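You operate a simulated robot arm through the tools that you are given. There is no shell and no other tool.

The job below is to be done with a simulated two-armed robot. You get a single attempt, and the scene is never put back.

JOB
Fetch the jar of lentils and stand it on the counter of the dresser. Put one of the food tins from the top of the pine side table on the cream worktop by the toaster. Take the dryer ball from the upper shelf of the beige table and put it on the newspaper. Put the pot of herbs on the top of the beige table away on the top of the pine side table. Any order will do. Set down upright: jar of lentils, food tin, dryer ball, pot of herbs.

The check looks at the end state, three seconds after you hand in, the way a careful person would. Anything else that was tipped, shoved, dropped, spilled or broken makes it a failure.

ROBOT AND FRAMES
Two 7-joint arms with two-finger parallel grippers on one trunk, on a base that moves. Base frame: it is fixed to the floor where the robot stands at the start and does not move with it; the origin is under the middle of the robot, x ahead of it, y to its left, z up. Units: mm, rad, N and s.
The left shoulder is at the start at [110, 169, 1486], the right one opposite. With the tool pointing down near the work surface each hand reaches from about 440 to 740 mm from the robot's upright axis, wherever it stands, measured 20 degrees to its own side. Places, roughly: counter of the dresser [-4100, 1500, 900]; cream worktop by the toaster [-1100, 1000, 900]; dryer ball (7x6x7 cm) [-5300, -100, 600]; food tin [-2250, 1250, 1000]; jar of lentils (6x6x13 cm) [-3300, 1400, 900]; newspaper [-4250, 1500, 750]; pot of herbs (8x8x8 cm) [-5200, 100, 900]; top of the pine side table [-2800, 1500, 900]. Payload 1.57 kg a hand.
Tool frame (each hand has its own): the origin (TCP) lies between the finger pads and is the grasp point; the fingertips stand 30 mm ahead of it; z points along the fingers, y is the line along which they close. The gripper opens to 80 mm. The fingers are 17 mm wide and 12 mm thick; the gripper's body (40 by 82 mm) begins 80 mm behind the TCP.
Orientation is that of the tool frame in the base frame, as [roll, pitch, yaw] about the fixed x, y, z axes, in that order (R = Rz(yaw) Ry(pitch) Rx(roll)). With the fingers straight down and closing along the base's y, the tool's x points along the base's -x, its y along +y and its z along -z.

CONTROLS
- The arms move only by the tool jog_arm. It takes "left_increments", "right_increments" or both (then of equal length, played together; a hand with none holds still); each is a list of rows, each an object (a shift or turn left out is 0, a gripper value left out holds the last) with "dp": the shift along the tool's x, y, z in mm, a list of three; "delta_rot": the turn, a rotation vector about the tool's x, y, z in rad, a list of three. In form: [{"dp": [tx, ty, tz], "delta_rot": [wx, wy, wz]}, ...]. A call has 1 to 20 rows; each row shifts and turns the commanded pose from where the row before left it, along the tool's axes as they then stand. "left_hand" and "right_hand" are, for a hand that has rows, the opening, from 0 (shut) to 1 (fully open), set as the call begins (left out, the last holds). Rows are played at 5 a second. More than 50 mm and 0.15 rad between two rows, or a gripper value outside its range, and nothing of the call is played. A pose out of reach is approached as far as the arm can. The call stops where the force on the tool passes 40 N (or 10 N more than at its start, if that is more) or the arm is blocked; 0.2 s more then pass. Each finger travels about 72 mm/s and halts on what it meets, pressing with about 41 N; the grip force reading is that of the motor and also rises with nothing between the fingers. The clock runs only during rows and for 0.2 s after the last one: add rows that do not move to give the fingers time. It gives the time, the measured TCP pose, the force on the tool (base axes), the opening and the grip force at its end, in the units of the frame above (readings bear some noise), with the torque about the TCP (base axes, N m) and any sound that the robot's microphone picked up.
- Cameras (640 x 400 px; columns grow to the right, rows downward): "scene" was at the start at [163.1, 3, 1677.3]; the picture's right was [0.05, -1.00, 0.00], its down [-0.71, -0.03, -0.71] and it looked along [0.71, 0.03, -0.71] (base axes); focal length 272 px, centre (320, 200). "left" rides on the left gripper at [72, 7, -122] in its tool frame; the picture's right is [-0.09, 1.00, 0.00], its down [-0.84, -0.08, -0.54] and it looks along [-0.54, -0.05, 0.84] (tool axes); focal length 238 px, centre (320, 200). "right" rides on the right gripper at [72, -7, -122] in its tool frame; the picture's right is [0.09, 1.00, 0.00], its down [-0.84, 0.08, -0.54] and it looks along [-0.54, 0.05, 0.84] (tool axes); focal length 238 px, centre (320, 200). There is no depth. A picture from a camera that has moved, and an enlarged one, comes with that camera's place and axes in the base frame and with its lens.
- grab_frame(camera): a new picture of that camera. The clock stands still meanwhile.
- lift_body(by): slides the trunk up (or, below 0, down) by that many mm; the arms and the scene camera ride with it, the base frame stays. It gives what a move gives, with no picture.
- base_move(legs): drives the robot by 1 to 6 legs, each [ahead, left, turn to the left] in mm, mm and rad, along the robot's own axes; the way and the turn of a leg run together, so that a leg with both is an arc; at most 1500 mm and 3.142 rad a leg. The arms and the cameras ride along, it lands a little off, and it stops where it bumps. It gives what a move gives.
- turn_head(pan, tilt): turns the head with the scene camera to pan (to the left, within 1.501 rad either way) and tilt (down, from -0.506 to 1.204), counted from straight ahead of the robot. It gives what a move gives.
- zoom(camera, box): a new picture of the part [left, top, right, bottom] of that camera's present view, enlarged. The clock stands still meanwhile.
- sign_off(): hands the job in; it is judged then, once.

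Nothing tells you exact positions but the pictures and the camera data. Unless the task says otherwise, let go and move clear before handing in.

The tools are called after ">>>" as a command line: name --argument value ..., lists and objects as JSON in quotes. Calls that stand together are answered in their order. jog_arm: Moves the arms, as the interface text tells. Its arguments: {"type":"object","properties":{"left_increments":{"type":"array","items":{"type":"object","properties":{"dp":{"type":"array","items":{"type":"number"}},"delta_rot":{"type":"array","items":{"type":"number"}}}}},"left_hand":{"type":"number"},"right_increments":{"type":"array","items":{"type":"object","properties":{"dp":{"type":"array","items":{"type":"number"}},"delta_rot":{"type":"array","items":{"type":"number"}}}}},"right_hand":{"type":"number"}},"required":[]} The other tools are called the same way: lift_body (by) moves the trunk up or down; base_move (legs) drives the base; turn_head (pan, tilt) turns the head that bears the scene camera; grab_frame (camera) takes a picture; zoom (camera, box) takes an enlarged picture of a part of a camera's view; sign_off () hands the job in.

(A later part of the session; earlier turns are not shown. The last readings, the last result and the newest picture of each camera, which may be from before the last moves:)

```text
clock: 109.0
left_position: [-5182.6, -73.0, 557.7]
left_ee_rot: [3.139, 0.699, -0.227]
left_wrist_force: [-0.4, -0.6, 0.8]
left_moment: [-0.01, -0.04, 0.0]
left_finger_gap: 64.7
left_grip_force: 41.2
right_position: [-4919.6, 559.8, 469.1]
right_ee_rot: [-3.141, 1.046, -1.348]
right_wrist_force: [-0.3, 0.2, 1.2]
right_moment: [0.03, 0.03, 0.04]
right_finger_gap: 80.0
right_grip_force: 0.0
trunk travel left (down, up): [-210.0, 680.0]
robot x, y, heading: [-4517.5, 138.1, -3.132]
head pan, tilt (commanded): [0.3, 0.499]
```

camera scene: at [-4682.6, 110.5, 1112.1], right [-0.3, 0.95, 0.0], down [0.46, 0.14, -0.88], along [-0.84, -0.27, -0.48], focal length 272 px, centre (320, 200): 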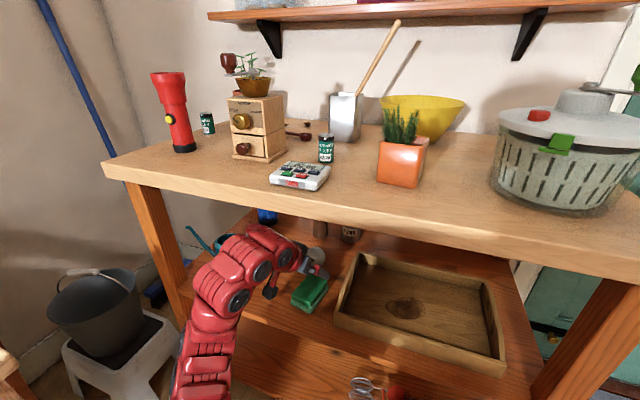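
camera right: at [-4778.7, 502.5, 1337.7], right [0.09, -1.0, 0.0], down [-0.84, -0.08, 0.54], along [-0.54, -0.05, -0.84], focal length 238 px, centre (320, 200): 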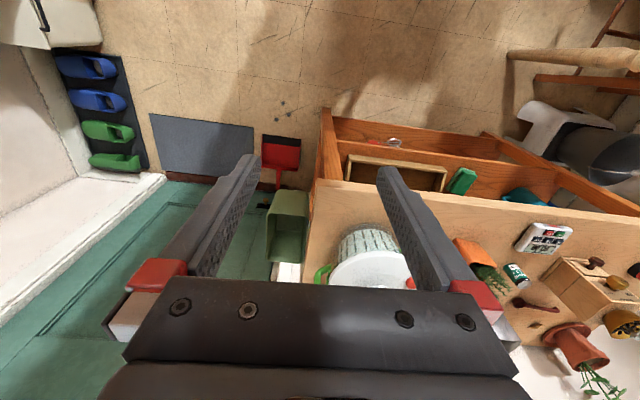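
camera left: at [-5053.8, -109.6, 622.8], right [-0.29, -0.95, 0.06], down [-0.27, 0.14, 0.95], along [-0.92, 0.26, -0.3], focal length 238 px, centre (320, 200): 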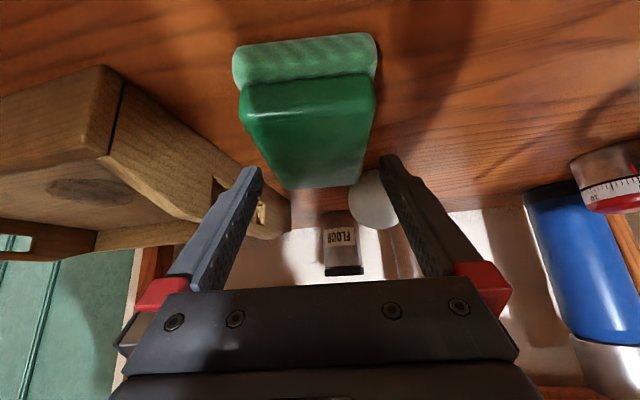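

The sponge is held (64.7 mm). I slide it 17 mm back toward the front to its original place, release and rise.

>>> jog_arm --left_increments '[{"dp": [3.1, -0.96, -2.75]}, {"dp": [3.1, -0.96, -2.75]}, {"dp": [3.1, -0.96, -2.75]}, {"dp": [3.1, -0.96, -2.75]}, {}]'

>>> jog_arm --left_increments '[{}, {}, {}]' --left_hand 1

>>> jog_arm --left_increments '[{"dp": [-6.5, 0, -7.7]}, {"dp": [-12.9, 0, -15.3]}, {"dp": [-12.9, 0, -15.3]}, {"dp": [-6.5, 0, -7.7]}]'

>>> zoom --camera "scene" --box '[240, 220, 400, 320]'

>>> grab_frame --camera "left"

```text
clock: 110.2
left_position: [-5166.3, -72.5, 559.9]
left_ee_rot: [3.139, 0.7, -0.226]
left_wrist_force: [0.1, -0.1, -0.7]
left_moment: [-0.01, 0.02, 0.01]
left_finger_gap: 64.7
left_grip_force: 41.5
right_position: [-4920.2, 558.9, 469.1]
right_ee_rot: [-3.141, 1.048, -1.347]
right_wrist_force: [-0.6, 0.6, 0.3]
right_moment: [-0.02, -0.03, -0.03]
right_finger_gap: 79.9
right_grip_force: 0.2
trunk travel left (down, up): [-210.0, 680.0]
robot x, y, heading: [-4515.2, 141.0, -3.139]
head pan, tilt (commanded): [0.3, 0.499]
```

```text
clock: 111.0
left_position: [-5164.9, -72.5, 559.0]
left_ee_rot: [3.14, 0.699, -0.226]
left_wrist_force: [-0.8, 0.0, 0.1]
left_moment: [-0.02, 0.01, 0.0]
left_finger_gap: 79.8
left_grip_force: 0.1
right_position: [-4920.9, 559.3, 468.2]
right_ee_rot: [-3.139, 1.047, -1.347]
right_wrist_force: [0.3, -0.6, -0.5]
right_moment: [-0.03, 0.0, 0.02]
right_finger_gap: 80.1
right_grip_force: 0.1
trunk travel left (down, up): [-210.0, 680.0]
robot x, y, heading: [-4516.6, 140.4, -3.136]
head pan, tilt (commanded): [0.3, 0.499]
```

```text
clock: 112.0
left_position: [-5164.4, -72.3, 618.9]
left_ee_rot: [-3.141, 0.7, -0.227]
left_wrist_force: [1.1, -0.2, -0.2]
left_moment: [0.01, -0.01, 0.03]
left_finger_gap: 79.7
left_grip_force: 0.1
right_position: [-4919.8, 559.4, 469.7]
right_ee_rot: [3.14, 1.046, -1.348]
right_wrist_force: [-0.1, 0.0, 0.6]
right_moment: [0.01, 0.04, 0.0]
right_finger_gap: 80.3
right_grip_force: 0.0
trunk travel left (down, up): [-210.0, 680.0]
robot x, y, heading: [-4519.2, 143.2, -3.133]
head pan, tilt (commanded): [0.3, 0.499]
```

```text
4.00 times, centred on (320, 270) of scene
camera zoom: at [-4682.6, 110.5, 1112.1], right [-0.3, 0.95, 0.0], down [0.46, 0.14, -0.88], along [-0.84, -0.27, -0.48], focal length 1087 px, centre (320, -80)
```

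zoom: 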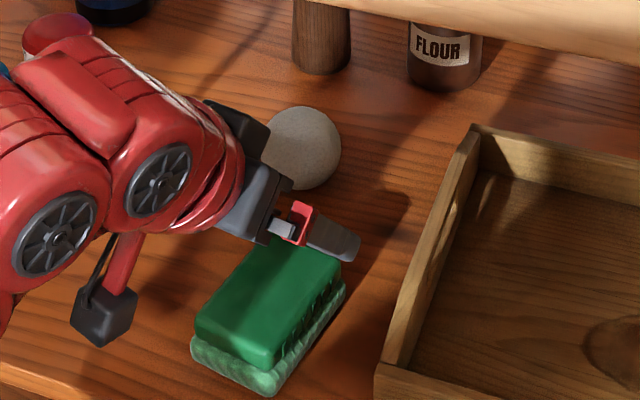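

```text
taken
camera left: at [-5036.3, -108.7, 666.4], right [-0.29, -0.95, 0.06], down [-0.27, 0.14, 0.95], along [-0.92, 0.26, -0.3], focal length 238 px, centre (320, 200)
```

left: 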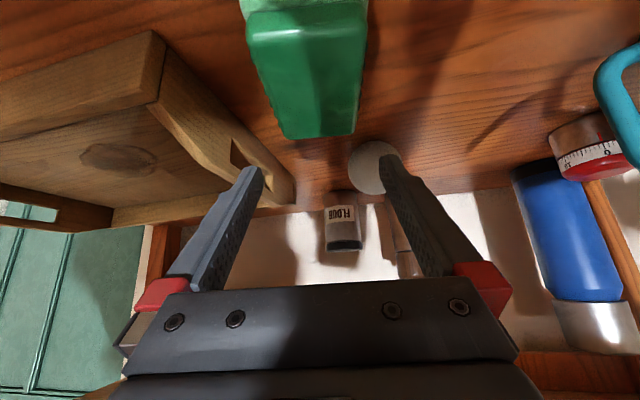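

The sponge is back at its original place to within a few millimetres. Now I turn the hand straight again and move over the ball, this time with the steeper hand so the camera box clears the sponge.

>>> jog_arm --left_increments '[{"delta_rot": [-0.073, 0, -0.087]}, {"delta_rot": [-0.073, 0, -0.087]}, {"dp": [-21.9, 6.2, 16.9]}, {"dp": [-21.9, 6.2, 16.9]}, {"dp": [-21.9, 6.2, 16.9]}, {"dp": [-21.9, 6.2, 16.9]}, {"dp": [-21.9, 6.2, 16.9]}]'

>>> grab_frame --camera "left"

>>> zoom --camera "scene" --box '[240, 200, 400, 300]'

```text
clock: 113.6
left_position: [-5304.0, -102.1, 625.3]
left_ee_rot: [3.14, 0.698, -0.003]
left_wrist_force: [-0.9, -0.8, -0.9]
left_moment: [0.01, 0.0, 0.03]
left_finger_gap: 79.9
left_grip_force: 0.1
right_position: [-4920.8, 559.5, 469.3]
right_ee_rot: [3.141, 1.047, -1.348]
right_wrist_force: [-0.2, 0.0, 0.5]
right_moment: [0.06, -0.02, -0.02]
right_finger_gap: 80.1
right_grip_force: 0.1
trunk travel left (down, up): [-210.0, 680.0]
robot x, y, heading: [-4515.8, 141.7, -3.136]
head pan, tilt (commanded): [0.3, 0.499]
```

```text
taken
camera left: at [-5170.8, -109.5, 673.2], right [-0.07, -1.0, 0.06], down [-0.29, 0.08, 0.95], along [-0.95, 0.05, -0.3], focal length 238 px, centre (320, 200)
```

left: 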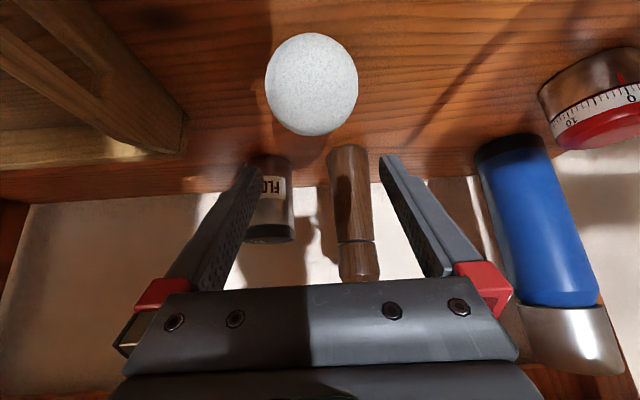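

```text
4.00 times, centred on (320, 250) of scene
camera zoom: at [-4682.7, 110.6, 1112.1], right [-0.3, 0.95, 0.0], down [0.46, 0.14, -0.88], along [-0.84, -0.27, -0.48], focal length 1087 px, centre (320, 0)
```

zoom: 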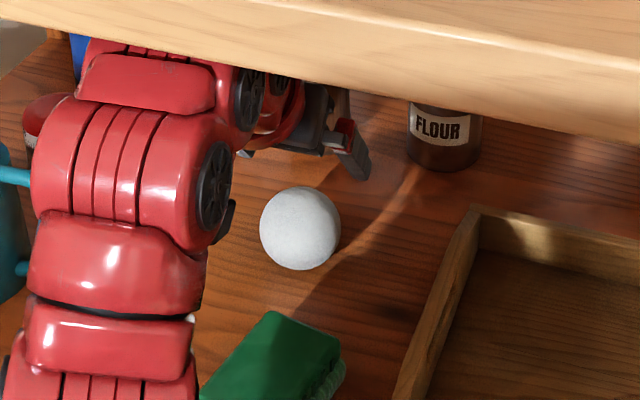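

The ball is centred under the hand (≈ −5299, −102). I lower to z ≈ 557 and close.

>>> jog_arm --left_increments '[{"dp": [11.7, 0, 12.4]}, {"dp": [11.7, 0, 12.4]}, {"dp": [11.7, 0, 12.4]}, {"dp": [11.7, 0, 12.4]}]'

>>> jog_arm --left_increments '[{}, {}, {}, {}]' --left_hand 0.5

>>> grab_frame --camera "left"

```text
clock: 114.6
left_position: [-5299.4, -105.6, 556.5]
left_ee_rot: [-3.141, 0.698, 0.001]
left_wrist_force: [0.6, 0.2, 0.6]
left_moment: [-0.01, -0.01, 0.02]
left_finger_gap: 80.1
left_grip_force: 0.1
right_position: [-4920.6, 560.5, 468.8]
right_ee_rot: [-3.14, 1.047, -1.348]
right_wrist_force: [-0.3, 0.0, -0.2]
right_moment: [0.03, -0.01, 0.04]
right_finger_gap: 80.2
right_grip_force: 0.1
trunk travel left (down, up): [-210.0, 680.0]
robot x, y, heading: [-4515.8, 139.1, -3.137]
head pan, tilt (commanded): [0.3, 0.499]
```

```text
clock: 115.6
left_position: [-5300.3, -105.3, 558.8]
left_ee_rot: [3.139, 0.699, -0.001]
left_wrist_force: [0.3, 0.5, 0.2]
left_moment: [0.0, 0.01, 0.02]
left_finger_gap: 58.8
left_grip_force: 41.5
right_position: [-4920.5, 560.1, 469.4]
right_ee_rot: [-3.14, 1.048, -1.347]
right_wrist_force: [0.6, -0.4, -0.2]
right_moment: [-0.03, -0.02, -0.01]
right_finger_gap: 80.0
right_grip_force: 0.1
trunk travel left (down, up): [-210.0, 680.0]
robot x, y, heading: [-4515.4, 139.1, -3.136]
head pan, tilt (commanded): [0.3, 0.499]
```

```text
taken
camera left: at [-5166.8, -111.6, 605.2], right [-0.07, -1.0, 0.06], down [-0.29, 0.08, 0.95], along [-0.95, 0.05, -0.3], focal length 238 px, centre (320, 200)
```

left: 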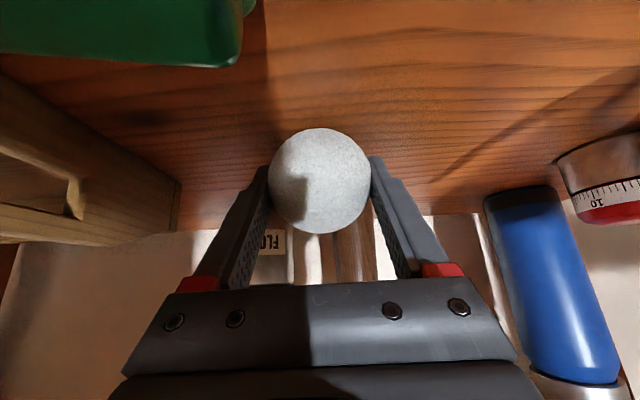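

The ball is gripped (58.8 mm). I lift it 55 mm, check, and back the base straight out from under the top.

>>> jog_arm --left_increments '[{"dp": [-6, 0, -7]}, {"dp": [-9.8, 0, -11.7]}, {"dp": [-9.8, 0, -11.7]}, {"dp": [-9.8, 0, -11.7]}]'

>>> grab_frame --camera "left"

>>> grab_frame --camera "scene"

```text
clock: 116.6
left_position: [-5301.5, -103.8, 612.1]
left_ee_rot: [3.138, 0.7, 0.0]
left_wrist_force: [0.4, 0.8, -0.8]
left_moment: [0.0, -0.01, 0.0]
left_finger_gap: 58.9
left_grip_force: 41.4
right_position: [-4920.5, 559.8, 468.9]
right_ee_rot: [-3.139, 1.049, -1.347]
right_wrist_force: [0.6, -0.2, -0.4]
right_moment: [0.0, 0.0, 0.0]
right_finger_gap: 80.1
right_grip_force: 0.1
trunk travel left (down, up): [-210.0, 680.0]
robot x, y, heading: [-4519.1, 143.9, -3.135]
head pan, tilt (commanded): [0.3, 0.499]
```

```text
taken
camera left: at [-5167.2, -110.5, 659.9], right [-0.07, -1.0, 0.06], down [-0.29, 0.08, 0.95], along [-0.95, 0.05, -0.3], focal length 238 px, centre (320, 200)
```

left: 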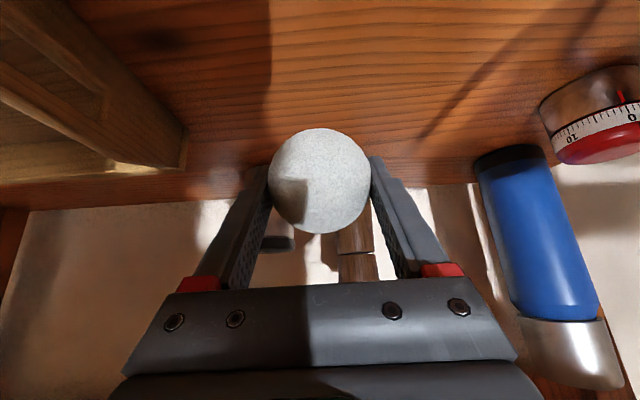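

```text
taken
camera scene: at [-4682.7, 110.6, 1112.1], right [-0.3, 0.95, 0.0], down [0.46, 0.14, -0.88], along [-0.84, -0.27, -0.48], focal length 272 px, centre (320, 200)
```

scene: 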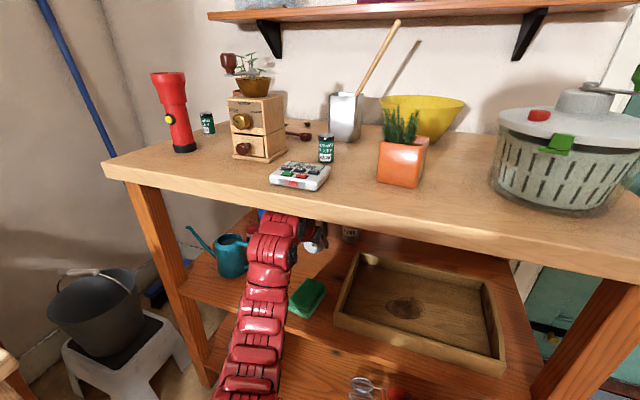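

The ball came up cleanly. I draw the arm back 135 mm, then back the base 130 mm and strafe right, away from the chair.

>>> jog_arm --left_increments '[{"dp": [20.7, 0, -17.4]}, {"dp": [20.7, 0, -17.4]}, {"dp": [20.7, 0, -17.4]}, {"dp": [20.7, 0, -17.4]}, {"dp": [20.7, 0, -17.4]}]'

>>> base_move --legs '[[-130, 0, 0], [0, -210, 0], [-150, 0, 0]]'

>>> grab_frame --camera "left"

>>> grab_frame --camera "scene"

```text
clock: 117.8
left_position: [-5164.6, -101.6, 610.3]
left_ee_rot: [3.141, 0.698, -0.001]
left_wrist_force: [1.0, 0.4, -0.1]
left_moment: [0.03, -0.02, 0.03]
left_finger_gap: 59.0
left_grip_force: 41.3
right_position: [-4921.2, 559.5, 469.8]
right_ee_rot: [-3.141, 1.047, -1.349]
right_wrist_force: [0.4, 0.4, -0.4]
right_moment: [0.03, 0.0, 0.02]
right_finger_gap: 79.7
right_grip_force: 0.0
trunk travel left (down, up): [-210.0, 680.0]
robot x, y, heading: [-4519.5, 143.7, -3.14]
head pan, tilt (commanded): [0.3, 0.499]
```

```text
clock: 121.3
left_position: [-4891.4, 112.1, 612.0]
left_ee_rot: [3.14, 0.701, -0.003]
left_wrist_force: [-0.3, 0.3, -0.4]
left_moment: [-0.02, -0.03, 0.0]
left_finger_gap: 58.5
left_grip_force: 41.5
right_position: [-4644.2, 775.8, 469.8]
right_ee_rot: [-3.14, 1.047, -1.35]
right_wrist_force: [0.5, -0.1, 0.6]
right_moment: [-0.02, 0.01, 0.01]
right_finger_gap: 80.1
right_grip_force: 0.1
trunk travel left (down, up): [-210.0, 680.0]
robot x, y, heading: [-4241.3, 356.9, -3.134]
head pan, tilt (commanded): [0.3, 0.499]
```

```text
taken
camera left: at [-4757.7, 104.7, 659.0], right [-0.07, -1.0, 0.06], down [-0.29, 0.08, 0.95], along [-0.95, 0.05, -0.3], focal length 238 px, centre (320, 200)
```

left: 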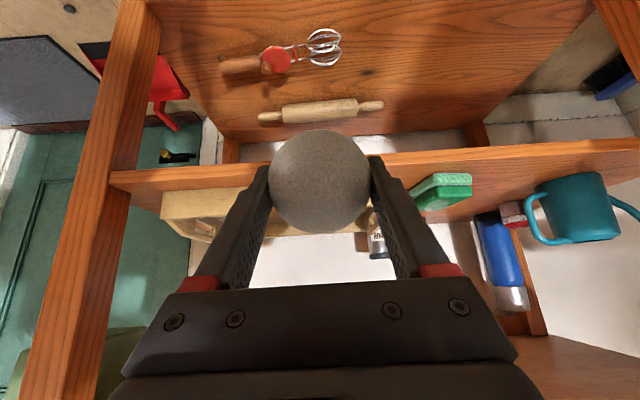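

```text
taken
camera scene: at [-4407.4, 324.6, 1112.2], right [-0.3, 0.95, 0.0], down [0.46, 0.14, -0.88], along [-0.84, -0.26, -0.48], focal length 272 px, centre (320, 200)
```

scene: 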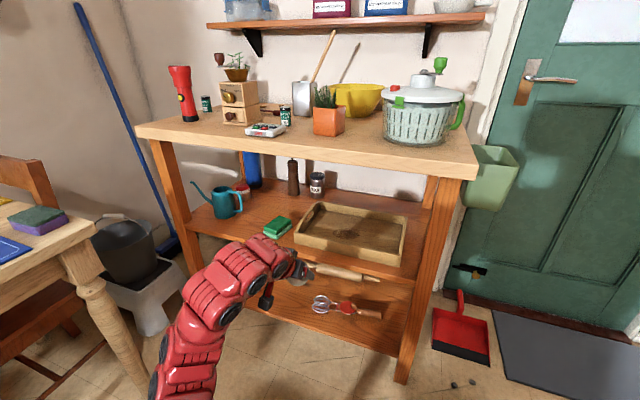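

The ball is out and the shelf items stand as before. I raise the trunk again so the right hand can take the herb pot from above.

>>> lift_body --by 400

>>> lift_body --by 190

>>> jog_arm --right_increments '[{"dp": [0, 30, 0]}, {"delta_rot": [-0.13, 0, -0.075], "dp": [0, 30, 0]}, {"delta_rot": [-0.13, 0, -0.075], "dp": [0, 30, 0]}, {"delta_rot": [-0.13, 0, -0.075], "dp": [0, 30, 0]}, {"delta_rot": [-0.13, 0, -0.075], "dp": [0, 30, 0]}, {"delta_rot": [-0.13, 0, -0.075], "dp": [0, 30, 0]}, {"delta_rot": [-0.13, 0, -0.075], "dp": [0, 30, 0]}, {"delta_rot": [-0.13, 0, -0.075], "dp": [0, 30, 0]}, {"delta_rot": [-0.13, 0, -0.075], "dp": [0, 30, 0]}, {"delta_rot": [-0.13, 0, -0.075], "dp": [0, 30, 0]}]'

```text
clock: 125.1
left_position: [-4891.0, 111.2, 1010.9]
left_ee_rot: [3.14, 0.701, -0.001]
left_wrist_force: [-0.8, -0.4, 0.1]
left_moment: [0.01, -0.02, -0.02]
left_finger_gap: 57.9
left_grip_force: 40.8
right_position: [-4644.6, 774.9, 870.1]
right_ee_rot: [-3.141, 1.048, -1.351]
right_wrist_force: [-0.8, -0.3, -0.2]
right_moment: [-0.03, 0.0, 0.01]
right_finger_gap: 80.0
right_grip_force: 0.1
trunk travel left (down, up): [-610.0, 280.0]
robot x, y, heading: [-4243.8, 353.3, -3.136]
head pan, tilt (commanded): [0.3, 0.499]
```

```text
clock: 127.2
left_position: [-4891.2, 110.7, 1200.9]
left_ee_rot: [3.141, 0.699, -0.002]
left_wrist_force: [-0.6, 0.1, -0.8]
left_moment: [0.0, -0.02, -0.04]
left_finger_gap: 58.2
left_grip_force: 41.1
right_position: [-4646.0, 774.4, 1058.5]
right_ee_rot: [-3.139, 1.048, -1.352]
right_wrist_force: [0.3, -0.7, 0.0]
right_moment: [-0.03, -0.02, -0.03]
right_finger_gap: 80.2
right_grip_force: 0.0
trunk travel left (down, up): [-800.0, 90.0]
robot x, y, heading: [-4241.6, 353.3, -3.133]
head pan, tilt (commanded): [0.3, 0.499]
```

```text
clock: 129.4
left_position: [-4891.0, 111.2, 1201.6]
left_ee_rot: [3.14, 0.7, -0.002]
left_wrist_force: [0.5, 1.1, -0.9]
left_moment: [0.0, 0.01, -0.01]
left_finger_gap: 58.0
left_grip_force: 40.3
right_position: [-4845.8, 584.7, 1060.1]
right_ee_rot: [-3.141, 1.046, 0.005]
right_wrist_force: [0.2, 0.0, -0.6]
right_moment: [-0.01, 0.0, -0.02]
right_finger_gap: 79.9
right_grip_force: 0.0
trunk travel left (down, up): [-800.0, 90.0]
robot x, y, heading: [-4239.6, 351.7, -3.14]
head pan, tilt (commanded): [0.3, 0.499]
```

The right hand is back in front, pitched forward. I now turn it straight down and shift it toward the middle, at a height above the pot.

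>>> jog_arm --right_increments '[{"delta_rot": [0, 0.15, 0], "dp": [0, 20, 0]}, {"delta_rot": [0, 0.15, 0], "dp": [0, 20, 0]}, {"delta_rot": [0, 0.15, 0], "dp": [0, 20, 0]}, {"delta_rot": [0, 0.15, 0], "dp": [0, 20, 0]}, {"delta_rot": [0, 0.15, 0], "dp": [0, 20, 0]}, {"delta_rot": [0, 0.15, 0], "dp": [0, 20, 0]}, {"delta_rot": [0, 0.146, 0], "dp": [0, 20, 0]}, {"dp": [-20, 20, 0]}, {"dp": [-20, 20, 0]}]'

>>> turn_head --pan 0.1 --tilt 0.7

>>> grab_frame --camera "scene"

```text
clock: 131.4
left_position: [-4892.0, 111.5, 1202.2]
left_ee_rot: [3.139, 0.698, -0.004]
left_wrist_force: [0.2, -0.4, -0.6]
left_moment: [0.0, 0.0, -0.03]
left_finger_gap: 57.9
left_grip_force: 40.6
right_position: [-4879.5, 424.3, 1034.4]
right_ee_rot: [-3.141, 0.1, 0.0]
right_wrist_force: [-0.3, -0.9, 0.2]
right_moment: [-0.01, -0.02, 0.01]
right_finger_gap: 80.2
right_grip_force: 0.1
right hand out of reach, approached as far as the arm can: row 3, 7
trunk travel left (down, up): [-800.0, 90.0]
robot x, y, heading: [-4239.3, 353.9, -3.136]
head pan, tilt (commanded): [0.3, 0.499]
```

```text
clock: 132.2
left_position: [-4891.3, 111.7, 1201.0]
left_ee_rot: [3.14, 0.701, -0.001]
left_wrist_force: [-0.2, 0.5, -0.4]
left_moment: [-0.02, 0.01, -0.01]
left_finger_gap: 57.9
left_grip_force: 40.4
right_position: [-4878.9, 424.2, 1034.5]
right_ee_rot: [3.141, 0.101, 0.002]
right_wrist_force: [-0.1, 0.8, 0.8]
right_moment: [0.03, -0.02, 0.03]
right_finger_gap: 80.1
right_grip_force: 0.0
trunk travel left (down, up): [-800.0, 90.0]
robot x, y, heading: [-4239.5, 352.1, -3.136]
head pan, tilt (commanded): [0.099, 0.7]
```

```text
taken
camera scene: at [-4405.3, 342.9, 1684.5], right [-0.1, 0.99, 0.0], down [0.64, 0.07, -0.77], along [-0.76, -0.08, -0.64], focal length 272 px, centre (320, 200)
```

scene: 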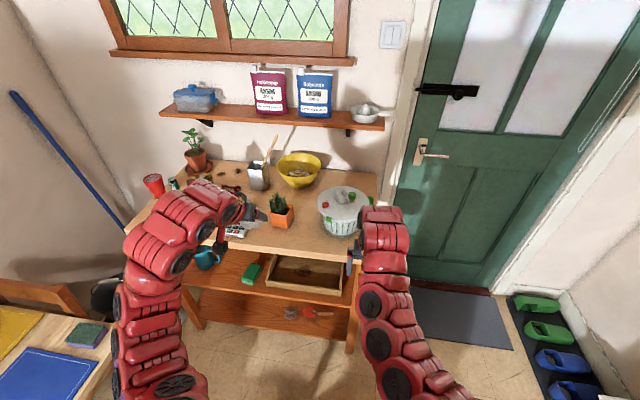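

The right hand reaches the middle well. I straighten it, turn it −0.18 rad to match the pot's sides, and raise the trunk fully so the fingers clear the plant and the salad spinner on approach.

>>> lift_body --by 88

>>> jog_arm --right_increments '[{"delta_rot": [0, 0.1, 0], "dp": [-10, 20, 0]}, {"delta_rot": [0, 0, 0.09], "dp": [0, 20, 0]}, {"delta_rot": [0, 0, 0.09]}]'

```text
clock: 133.4
left_position: [-4891.8, 111.8, 1289.2]
left_ee_rot: [3.14, 0.699, -0.001]
left_wrist_force: [-0.6, 0.1, -0.1]
left_moment: [0.03, 0.0, 0.0]
left_finger_gap: 57.9
left_grip_force: 41.2
right_position: [-4879.5, 423.7, 1122.9]
right_ee_rot: [-3.141, 0.102, 0.001]
right_wrist_force: [0.0, 0.1, -0.7]
right_moment: [0.01, -0.01, 0.0]
right_finger_gap: 80.2
right_grip_force: 0.1
trunk travel left (down, up): [-888.0, 2.0]
robot x, y, heading: [-4241.0, 352.2, -3.135]
head pan, tilt (commanded): [0.099, 0.7]
```

```text
clock: 134.2
left_position: [-4890.0, 111.5, 1289.7]
left_ee_rot: [3.14, 0.7, -0.002]
left_wrist_force: [-1.0, -0.1, -1.1]
left_moment: [-0.01, 0.01, 0.02]
left_finger_gap: 58.1
left_grip_force: 40.9
right_position: [-4888.3, 384.1, 1122.6]
right_ee_rot: [3.14, 0.0, -0.182]
right_wrist_force: [0.4, -0.2, 0.1]
right_moment: [-0.01, -0.04, -0.03]
right_finger_gap: 79.8
right_grip_force: 0.2
trunk travel left (down, up): [-888.0, 2.0]
robot x, y, heading: [-4241.4, 352.9, -3.134]
head pan, tilt (commanded): [0.099, 0.7]
```

The hand is straight down with yaw −0.18. I drive ahead, left, and ahead again to bring it over the pot.

>>> base_move --legs '[[145, 0, 0], [0, 268, 0], [120, 0, 0]]'

>>> grab_frame --camera "right"

>>> grab_frame --camera "scene"

```text
clock: 137.8
left_position: [-5150.6, -156.3, 1290.2]
left_ee_rot: [-3.141, 0.7, -0.002]
left_wrist_force: [0.3, 0.6, -0.2]
left_moment: [-0.03, -0.04, 0.0]
left_finger_gap: 58.1
left_grip_force: 41.0
right_position: [-5147.6, 115.7, 1124.9]
right_ee_rot: [-3.141, 0.002, -0.18]
right_wrist_force: [0.2, 0.1, 0.2]
right_moment: [0.02, 0.04, 0.01]
right_finger_gap: 79.8
right_grip_force: 0.0
trunk travel left (down, up): [-888.0, 2.0]
robot x, y, heading: [-4503.8, 87.5, -3.139]
head pan, tilt (commanded): [0.099, 0.7]
```

```text
taken
camera right: at [-5077.4, 109.4, 1246.2], right [-0.09, -1.0, 0.0], down [-0.84, 0.07, 0.54], along [-0.54, 0.05, -0.84], focal length 238 px, centre (320, 200)
```

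right: 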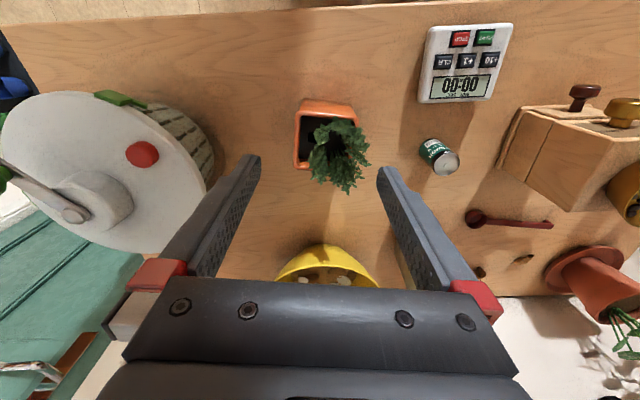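

```text
taken
camera scene: at [-4664.6, 75.0, 1772.6], right [-0.1, 0.99, 0.0], down [0.64, 0.07, -0.77], along [-0.76, -0.08, -0.64], focal length 272 px, centre (320, 200)
```

scene: 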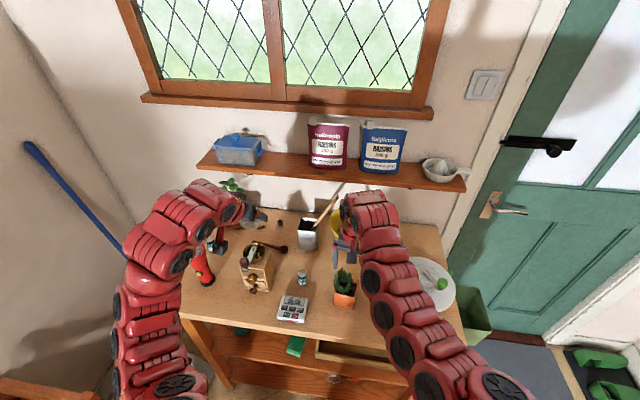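

The pot is ahead of the hand. I zoom the right camera to compute its centre and orientation precisely.

>>> zoom --camera "right" --box '[260, 85, 420, 205]'

>>> zoom --camera "scene" --box '[260, 240, 420, 340]'

```text
3.33 times, centred on (340, 145) of right
camera zoom: at [-5077.4, 109.4, 1246.2], right [-0.09, -1.0, 0.0], down [-0.84, 0.07, 0.54], along [-0.54, 0.05, -0.84], focal length 794 px, centre (253, 383)
```

zoom: 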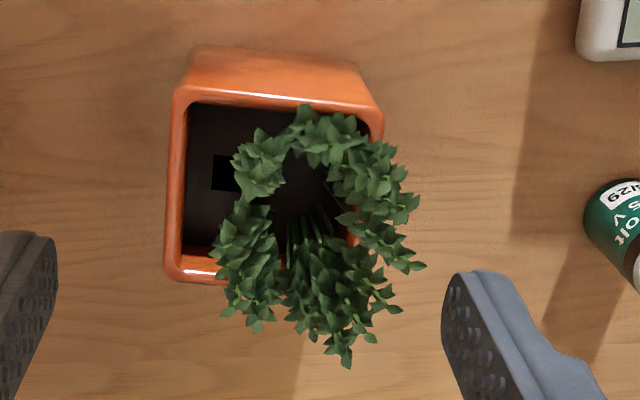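

```text
4.00 times, centred on (340, 290) of scene
camera zoom: at [-4664.6, 75.0, 1772.6], right [-0.1, 0.99, 0.0], down [0.64, 0.07, -0.77], along [-0.76, -0.08, -0.64], focal length 1087 px, centre (240, -160)
```

zoom: 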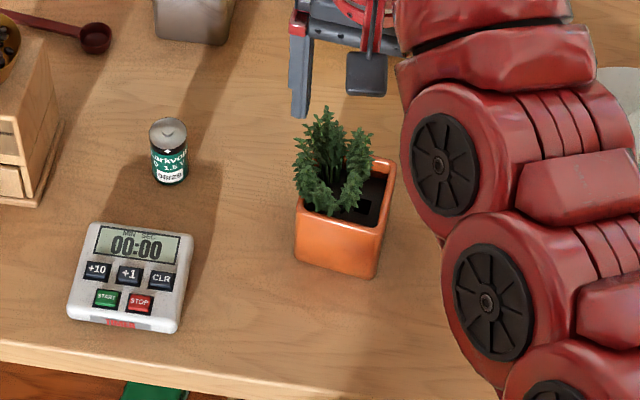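

Pot centre ≈ (−5175, 113), 68.6 mm square, yaw −0.195, plant leaning slightly toward −y. I shift the hand over it (8 mm behind centre, to keep leaves clear of the fingers) and check before descending.

>>> jog_arm --right_increments '[{"dp": [-17.5, 3.6, 0], "delta_rot": [0, 0, 0.015]}, {"dp": [-17.5, 3.6, 0]}, {}]' --right_hand 1

>>> grab_frame --camera "right"

```text
clock: 138.7
left_position: [-5153.2, -155.0, 1289.7]
left_ee_rot: [3.14, 0.698, -0.004]
left_wrist_force: [0.5, -0.3, -0.6]
left_moment: [0.0, 0.01, -0.02]
left_finger_gap: 57.7
left_grip_force: 40.8
right_position: [-5185.5, 115.2, 1122.9]
right_ee_rot: [-3.141, -0.001, -0.196]
right_wrist_force: [0.7, 0.0, -0.2]
right_moment: [0.01, -0.03, -0.01]
right_finger_gap: 80.3
right_grip_force: 0.2
trunk travel left (down, up): [-888.0, 2.0]
robot x, y, heading: [-4502.2, 84.1, -3.134]
head pan, tilt (commanded): [0.099, 0.7]
```

```text
taken
camera right: at [-5114.7, 108.8, 1245.1], right [-0.1, -0.99, 0.0], down [-0.84, 0.09, 0.54], along [-0.54, 0.06, -0.84], focal length 238 px, centre (320, 200)
```

right: 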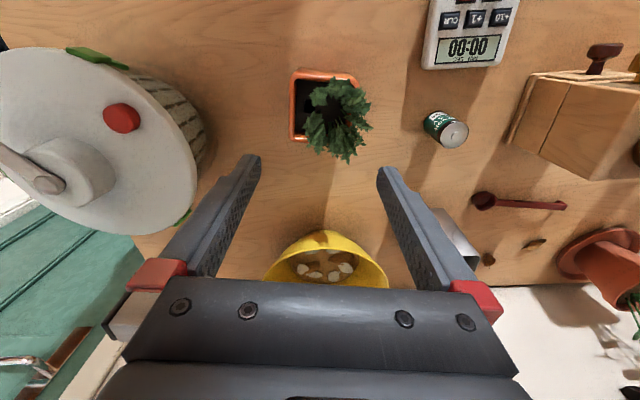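

The alignment looks right (offset under 2 mm). I descend slowly with a small correction.

>>> jog_arm --right_increments '[{"dp": [0, 1.5, 15]}, {"dp": [0, 0, 15]}, {"dp": [0, 0, 15]}, {"dp": [0, 0, 15]}, {"dp": [0, 0, 15]}]'

>>> grab_frame --camera "right"

>>> zoom --camera "scene" --box '[260, 220, 420, 320]'

```text
clock: 139.8
left_position: [-5154.1, -155.4, 1288.4]
left_ee_rot: [3.141, 0.7, -0.004]
left_wrist_force: [1.2, 0.2, -0.8]
left_moment: [0.02, -0.01, -0.01]
left_finger_gap: 57.9
left_grip_force: 41.3
right_position: [-5186.9, 112.5, 1047.1]
right_ee_rot: [3.141, 0.001, -0.195]
right_wrist_force: [0.6, -0.2, 0.2]
right_moment: [0.0, 0.0, -0.02]
right_finger_gap: 80.0
right_grip_force: 0.0
trunk travel left (down, up): [-888.0, 2.0]
robot x, y, heading: [-4505.5, 86.9, -3.129]
head pan, tilt (commanded): [0.099, 0.7]
```

```text
taken
camera right: at [-5116.3, 106.2, 1169.8], right [-0.1, -0.99, 0.0], down [-0.84, 0.09, 0.54], along [-0.54, 0.06, -0.84], focal length 238 px, centre (320, 200)
```

right: 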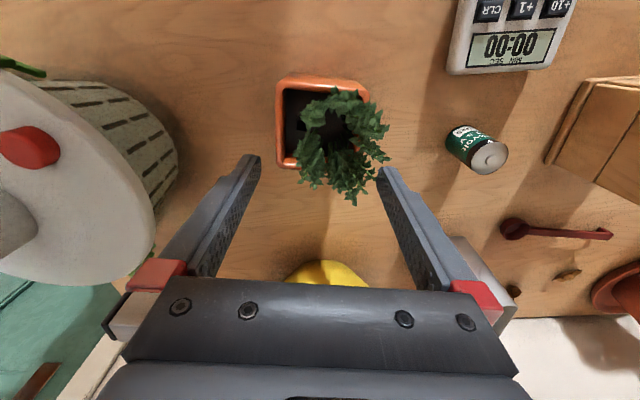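

```text
4.00 times, centred on (340, 270) of scene
camera zoom: at [-4667.0, 75.6, 1772.3], right [-0.1, 0.99, 0.0], down [0.64, 0.07, -0.76], along [-0.76, -0.08, -0.64], focal length 1087 px, centre (240, -80)
```

zoom: 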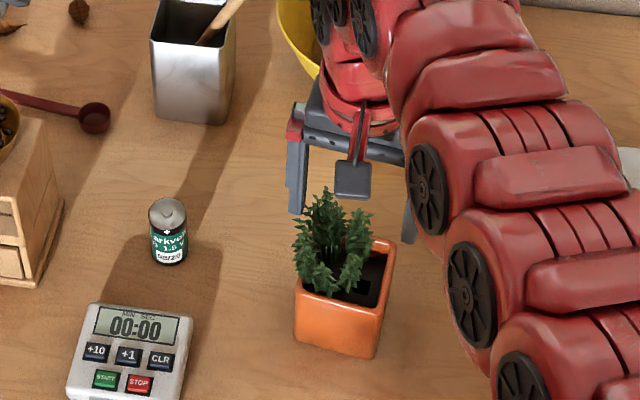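

Centred to about 2 mm; I correct that and go on down slowly, watching the force.

>>> jog_arm --right_increments '[{"dp": [0, 2.2, 0]}, {"dp": [0, 0, 12]}, {"dp": [0, 0, 12]}, {"dp": [0, 0, 12]}, {"dp": [0, 0, 12]}]'

>>> grab_frame --camera "right"

```text
clock: 141.1
left_position: [-5153.1, -155.4, 1289.5]
left_ee_rot: [3.138, 0.699, -0.003]
left_wrist_force: [0.2, -0.5, -0.9]
left_moment: [0.0, 0.0, 0.02]
left_finger_gap: 57.8
left_grip_force: 41.2
right_position: [-5185.3, 113.3, 1000.9]
right_ee_rot: [3.139, 0.004, -0.195]
right_wrist_force: [-0.6, 0.6, 0.0]
right_moment: [0.03, -0.03, -0.05]
right_finger_gap: 80.0
right_grip_force: 0.1
trunk travel left (down, up): [-888.0, 2.0]
robot x, y, heading: [-4502.9, 86.6, -3.14]
head pan, tilt (commanded): [0.099, 0.7]
```

```text
taken
camera right: at [-5113.6, 106.9, 1123.1], right [-0.1, -0.99, 0.0], down [-0.83, 0.09, 0.54], along [-0.54, 0.06, -0.84], focal length 238 px, centre (320, 200)
```

right: 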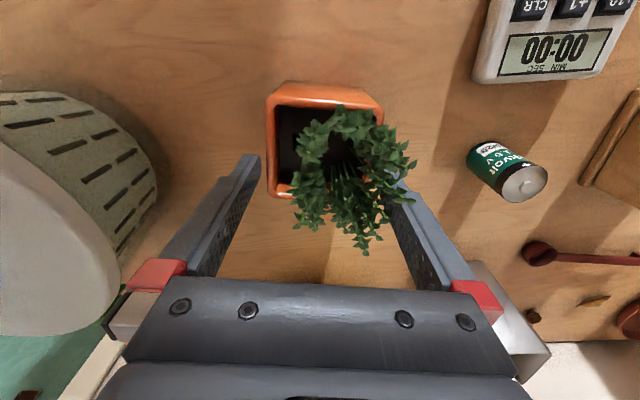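

The image says the last correction overshot by 2 mm; I undo it and descend the remaining 32 mm.

>>> jog_arm --right_increments '[{"dp": [0, -2.0, 0]}, {"dp": [0, 0, 8]}, {"dp": [0, 0, 8]}, {"dp": [0, 0, 8]}, {"dp": [0, 0, 8]}]'

>>> grab_frame --camera "right"

>>> zoom --camera "scene" --box '[260, 220, 420, 320]'

```text
clock: 142.2
left_position: [-5152.5, -155.9, 1289.6]
left_ee_rot: [3.139, 0.698, -0.003]
left_wrist_force: [-0.3, -0.1, -0.4]
left_moment: [0.01, 0.02, 0.0]
left_finger_gap: 58.0
left_grip_force: 41.0
right_position: [-5182.9, 114.9, 993.5]
right_ee_rot: [3.141, 0.0, -0.196]
right_wrist_force: [0.7, 0.1, 0.4]
right_moment: [-0.01, 0.0, -0.01]
right_finger_gap: 80.0
right_grip_force: 0.2
right hand out of reach, approached as far as the arm can: row 2, 3, 5
trunk travel left (down, up): [-888.0, 2.0]
robot x, y, heading: [-4502.3, 84.6, -3.138]
head pan, tilt (commanded): [0.099, 0.7]
```

```text
taken
camera right: at [-5110.7, 107.1, 1115.5], right [-0.1, -0.99, 0.0], down [-0.84, 0.09, 0.54], along [-0.54, 0.06, -0.84], focal length 238 px, centre (320, 200)
```

right: 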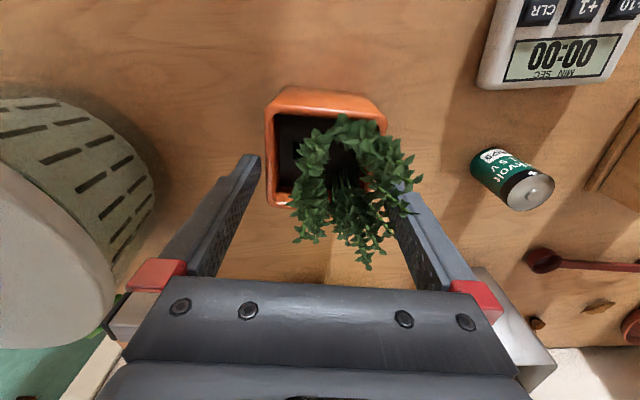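

```text
4.00 times, centred on (340, 270) of scene
camera zoom: at [-4666.6, 75.7, 1772.4], right [-0.1, 0.99, 0.0], down [0.64, 0.07, -0.76], along [-0.76, -0.08, -0.64], focal length 1087 px, centre (240, -80)
```

zoom: 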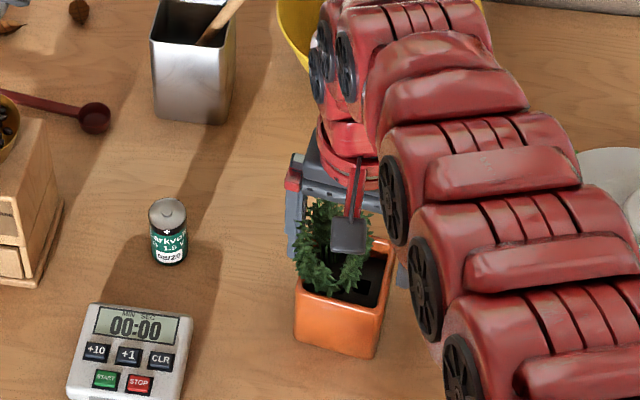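

The arm reached its limit downward, so I lower the trunk by 26 mm instead (the hand is centred on the pot), then close the right hand.

>>> lift_body --by -26

>>> grab_frame --camera "right"

>>> zoom --camera "scene" --box '[260, 220, 420, 320]'

```text
clock: 143.0
left_position: [-5151.7, -155.1, 1263.1]
left_ee_rot: [3.14, 0.7, -0.002]
left_wrist_force: [-0.3, -0.6, -0.4]
left_moment: [-0.02, -0.05, 0.03]
left_finger_gap: 57.8
left_grip_force: 41.3
right_position: [-5182.9, 113.6, 967.5]
right_ee_rot: [3.141, 0.002, -0.195]
right_wrist_force: [-0.3, -0.3, 0.9]
right_moment: [0.02, 0.01, -0.02]
right_finger_gap: 80.0
right_grip_force: 0.1
trunk travel left (down, up): [-862.0, 28.0]
robot x, y, heading: [-4503.9, 83.9, -3.133]
head pan, tilt (commanded): [0.099, 0.7]
```

```text
taken
camera right: at [-5110.5, 107.1, 1089.6], right [-0.1, -0.99, 0.0], down [-0.83, 0.09, 0.54], along [-0.54, 0.06, -0.84], focal length 238 px, centre (320, 200)
```

right: 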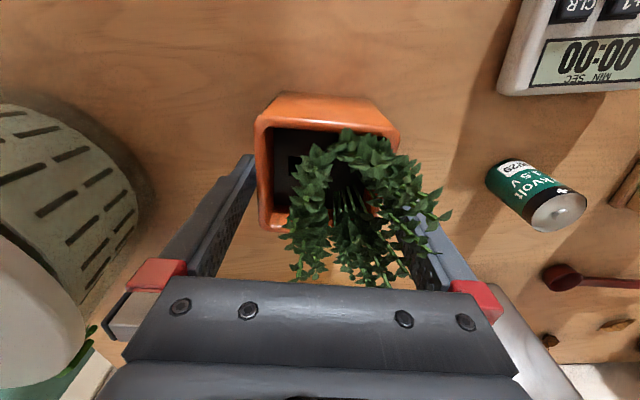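

```text
4.00 times, centred on (340, 270) of scene
camera zoom: at [-4666.3, 75.7, 1746.4], right [-0.1, 0.99, 0.0], down [0.64, 0.07, -0.76], along [-0.76, -0.08, -0.64], focal length 1087 px, centre (240, -80)
```

zoom: 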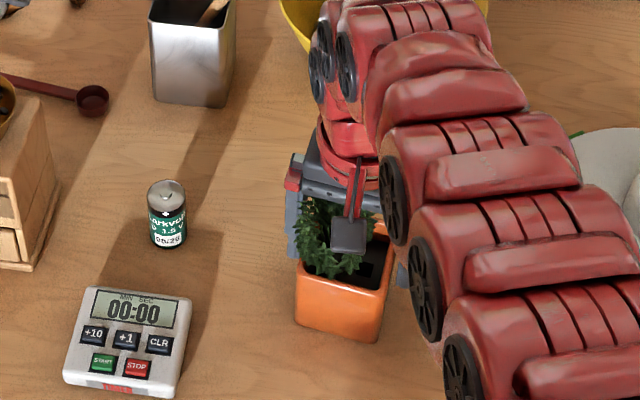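

Both fingers sit beside the pot without contact. I lower 6 mm more and close.

>>> lift_body --by -6

>>> jog_arm --right_increments '[{}, {}, {}, {}]' --right_hand 0.6

>>> grab_frame --camera "right"

```text
clock: 143.5
left_position: [-5152.6, -154.7, 1256.9]
left_ee_rot: [3.14, 0.7, -0.002]
left_wrist_force: [-0.4, 0.4, -0.5]
left_moment: [0.0, 0.0, -0.02]
left_finger_gap: 58.0
left_grip_force: 41.2
right_position: [-5181.8, 114.9, 961.5]
right_ee_rot: [-3.141, 0.001, -0.194]
right_wrist_force: [-0.6, -0.4, -0.2]
right_moment: [0.03, -0.01, -0.02]
right_finger_gap: 79.6
right_grip_force: 0.1
trunk travel left (down, up): [-856.0, 34.0]
robot x, y, heading: [-4506.0, 84.1, -3.135]
head pan, tilt (commanded): [0.099, 0.7]
```

```text
clock: 144.5
left_position: [-5152.7, -156.0, 1257.8]
left_ee_rot: [3.138, 0.699, -0.002]
left_wrist_force: [-0.8, 0.9, 0.1]
left_moment: [0.01, 0.04, 0.02]
left_finger_gap: 57.9
left_grip_force: 41.3
right_position: [-5182.2, 114.7, 961.4]
right_ee_rot: [3.14, 0.002, -0.197]
right_wrist_force: [0.8, -1.2, 2.8]
right_moment: [0.21, -0.05, 0.0]
right_finger_gap: 71.7
right_grip_force: 41.4
trunk travel left (down, up): [-856.0, 34.0]
robot x, y, heading: [-4501.0, 85.9, -3.138]
head pan, tilt (commanded): [0.099, 0.7]
```

```text
taken
camera right: at [-5110.3, 107.0, 1083.7], right [-0.1, -0.99, 0.0], down [-0.83, 0.09, 0.54], along [-0.54, 0.06, -0.84], focal length 238 px, centre (320, 200)
```

right: 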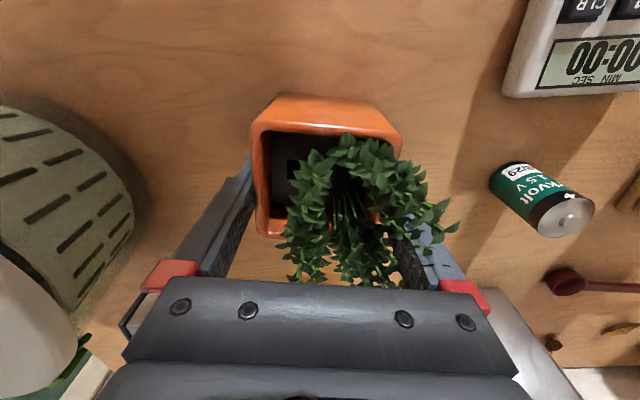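

The pot is gripped at 71.7 mm. I lift it with the arm and check that it hangs securely.

>>> jog_arm --right_increments '[{"dp": [0, 0, -8]}, {"dp": [0, 0, -12]}, {"dp": [0, 0, -15]}, {"dp": [0, 0, -15]}, {"dp": [0, 0, -15]}, {"dp": [0, 0, -15]}]'

>>> grab_frame --camera "right"

>>> grab_frame --camera "scene"

```text
clock: 145.9
left_position: [-5153.0, -155.7, 1257.6]
left_ee_rot: [3.14, 0.698, -0.004]
left_wrist_force: [0.7, 0.1, -0.3]
left_moment: [0.02, 0.0, -0.01]
left_finger_gap: 57.9
left_grip_force: 41.0
right_position: [-5182.6, 113.3, 1041.8]
right_ee_rot: [-3.14, 0.001, -0.196]
right_wrist_force: [0.1, -0.2, -3.4]
right_moment: [0.03, 0.05, 0.0]
right_finger_gap: 71.5
right_grip_force: 40.9
trunk travel left (down, up): [-856.0, 34.0]
robot x, y, heading: [-4504.5, 87.9, -3.136]
head pan, tilt (commanded): [0.099, 0.7]
```

```text
taken
camera right: at [-5111.2, 106.4, 1162.9], right [-0.1, -0.99, 0.0], down [-0.84, 0.09, 0.54], along [-0.54, 0.06, -0.84], focal length 238 px, centre (320, 200)
```

right: 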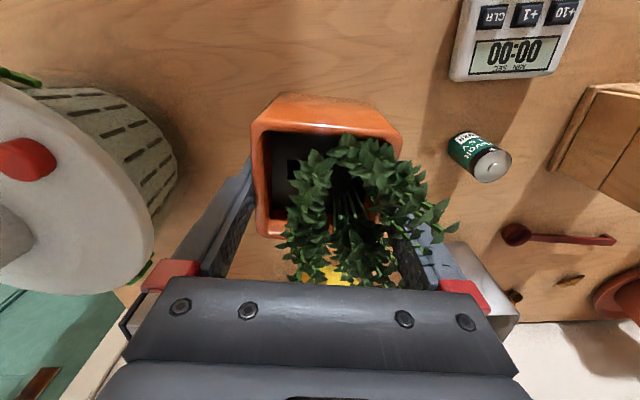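

```text
taken
camera scene: at [-4667.0, 75.7, 1740.3], right [-0.1, 0.99, 0.0], down [0.64, 0.07, -0.76], along [-0.76, -0.08, -0.64], focal length 272 px, centre (320, 200)
```

scene: 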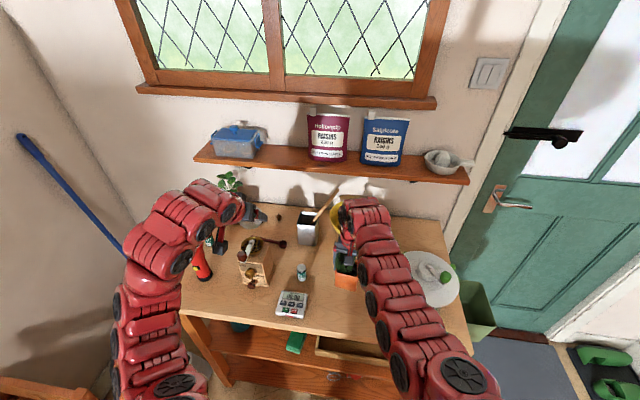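

The pot hangs securely. I back away from the table, move right toward the dresser side and look at the dresser counter and newspaper.

>>> base_move --legs '[[-120, 0, 0], [0, -350, 0]]'

>>> turn_head --pan -1.45 --tilt 0.75

>>> grab_frame --camera "scene"

>>> grab_frame --camera "right"

```text
clock: 149.0
left_position: [-5035.7, 191.9, 1257.9]
left_ee_rot: [3.141, 0.699, 0.0]
left_wrist_force: [0.1, 0.5, -0.5]
left_moment: [0.06, 0.02, -0.01]
left_finger_gap: 57.8
left_grip_force: 41.1
right_position: [-5065.7, 461.7, 1039.9]
right_ee_rot: [3.141, 0.0, -0.19]
right_wrist_force: [0.1, 0.0, -3.7]
right_moment: [0.03, 0.04, -0.03]
right_finger_gap: 71.6
right_grip_force: 40.8
trunk travel left (down, up): [-856.0, 34.0]
robot x, y, heading: [-4384.7, 434.2, -3.135]
head pan, tilt (commanded): [0.099, 0.7]
```

```text
clock: 150.7
left_position: [-5035.6, 193.3, 1256.6]
left_ee_rot: [3.14, 0.699, 0.0]
left_wrist_force: [0.6, 0.1, 1.1]
left_moment: [0.0, -0.04, 0.01]
left_finger_gap: 57.6
left_grip_force: 40.9
right_position: [-5065.5, 461.7, 1041.3]
right_ee_rot: [3.141, -0.001, -0.193]
right_wrist_force: [0.2, 0.5, -3.7]
right_moment: [0.01, 0.0, -0.03]
right_finger_gap: 72.1
right_grip_force: 41.2
trunk travel left (down, up): [-856.0, 34.0]
robot x, y, heading: [-4386.2, 439.5, -3.133]
head pan, tilt (commanded): [-1.45, 0.75]
```

```text
taken
camera scene: at [-4476.0, 516.4, 1736.1], right [0.99, 0.13, 0.0], down [0.09, -0.68, -0.73], along [-0.09, 0.73, -0.68], focal length 272 px, centre (320, 200)
```

scene: 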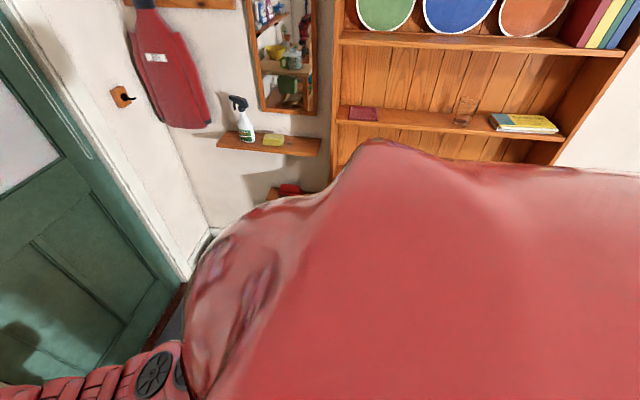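

```text
taken
camera right: at [-4994.1, 454.9, 1162.7], right [-0.1, -0.99, 0.0], down [-0.84, 0.08, 0.54], along [-0.54, 0.05, -0.84], focal length 238 px, centre (320, 200)
```

right: 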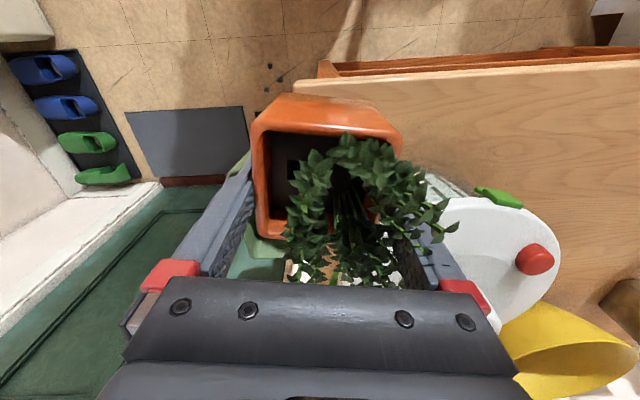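

The pot passed quite close to the salad spinner; I check whether the spinner is undisturbed.

>>> turn_head --pan 0.1 --tilt 0.8

>>> grab_frame --camera "scene"

>>> zoom --camera "scene" --box '[200, 160, 360, 260]'

```text
clock: 152.3
left_position: [-5035.4, 193.2, 1257.5]
left_ee_rot: [3.141, 0.7, 0.0]
left_wrist_force: [0.3, -0.5, -1.3]
left_moment: [-0.04, -0.02, -0.01]
left_finger_gap: 57.7
left_grip_force: 41.2
right_position: [-5065.3, 462.1, 1039.9]
right_ee_rot: [-3.141, 0.0, -0.192]
right_wrist_force: [-1.1, 0.7, -3.4]
right_moment: [-0.02, 0.02, 0.04]
right_finger_gap: 71.8
right_grip_force: 40.9
trunk travel left (down, up): [-856.0, 34.0]
robot x, y, heading: [-4386.1, 437.7, -3.132]
head pan, tilt (commanded): [0.099, 0.799]
```

```text
taken
camera scene: at [-4545.7, 425.9, 1732.1], right [-0.11, 0.99, 0.0], down [0.71, 0.08, -0.7], along [-0.69, -0.07, -0.72], focal length 272 px, centre (320, 200)
```

scene: 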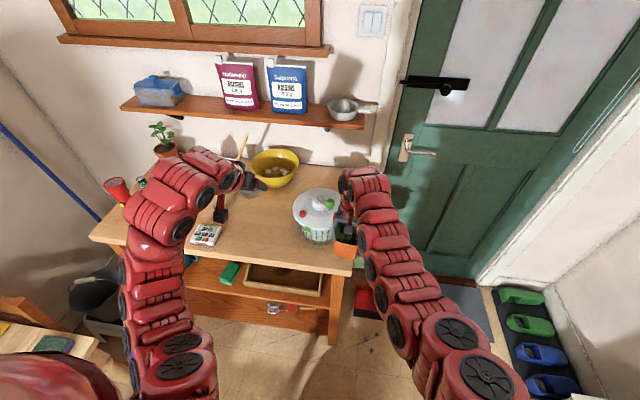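

```text
4.00 times, centred on (280, 210) of scene
camera zoom: at [-4545.7, 425.9, 1732.1], right [-0.11, 0.99, 0.0], down [0.71, 0.08, -0.7], along [-0.69, -0.07, -0.72], focal length 1087 px, centre (480, 160)
```

zoom: 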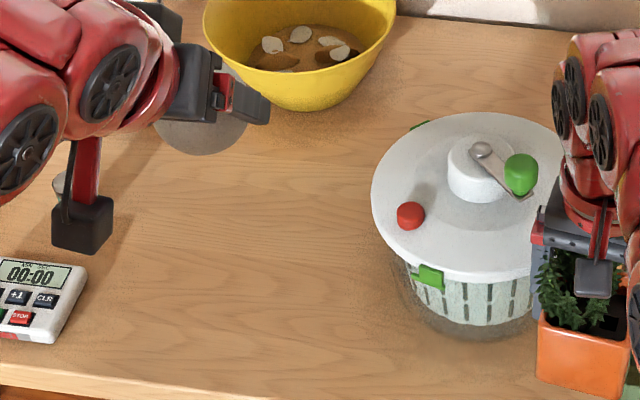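

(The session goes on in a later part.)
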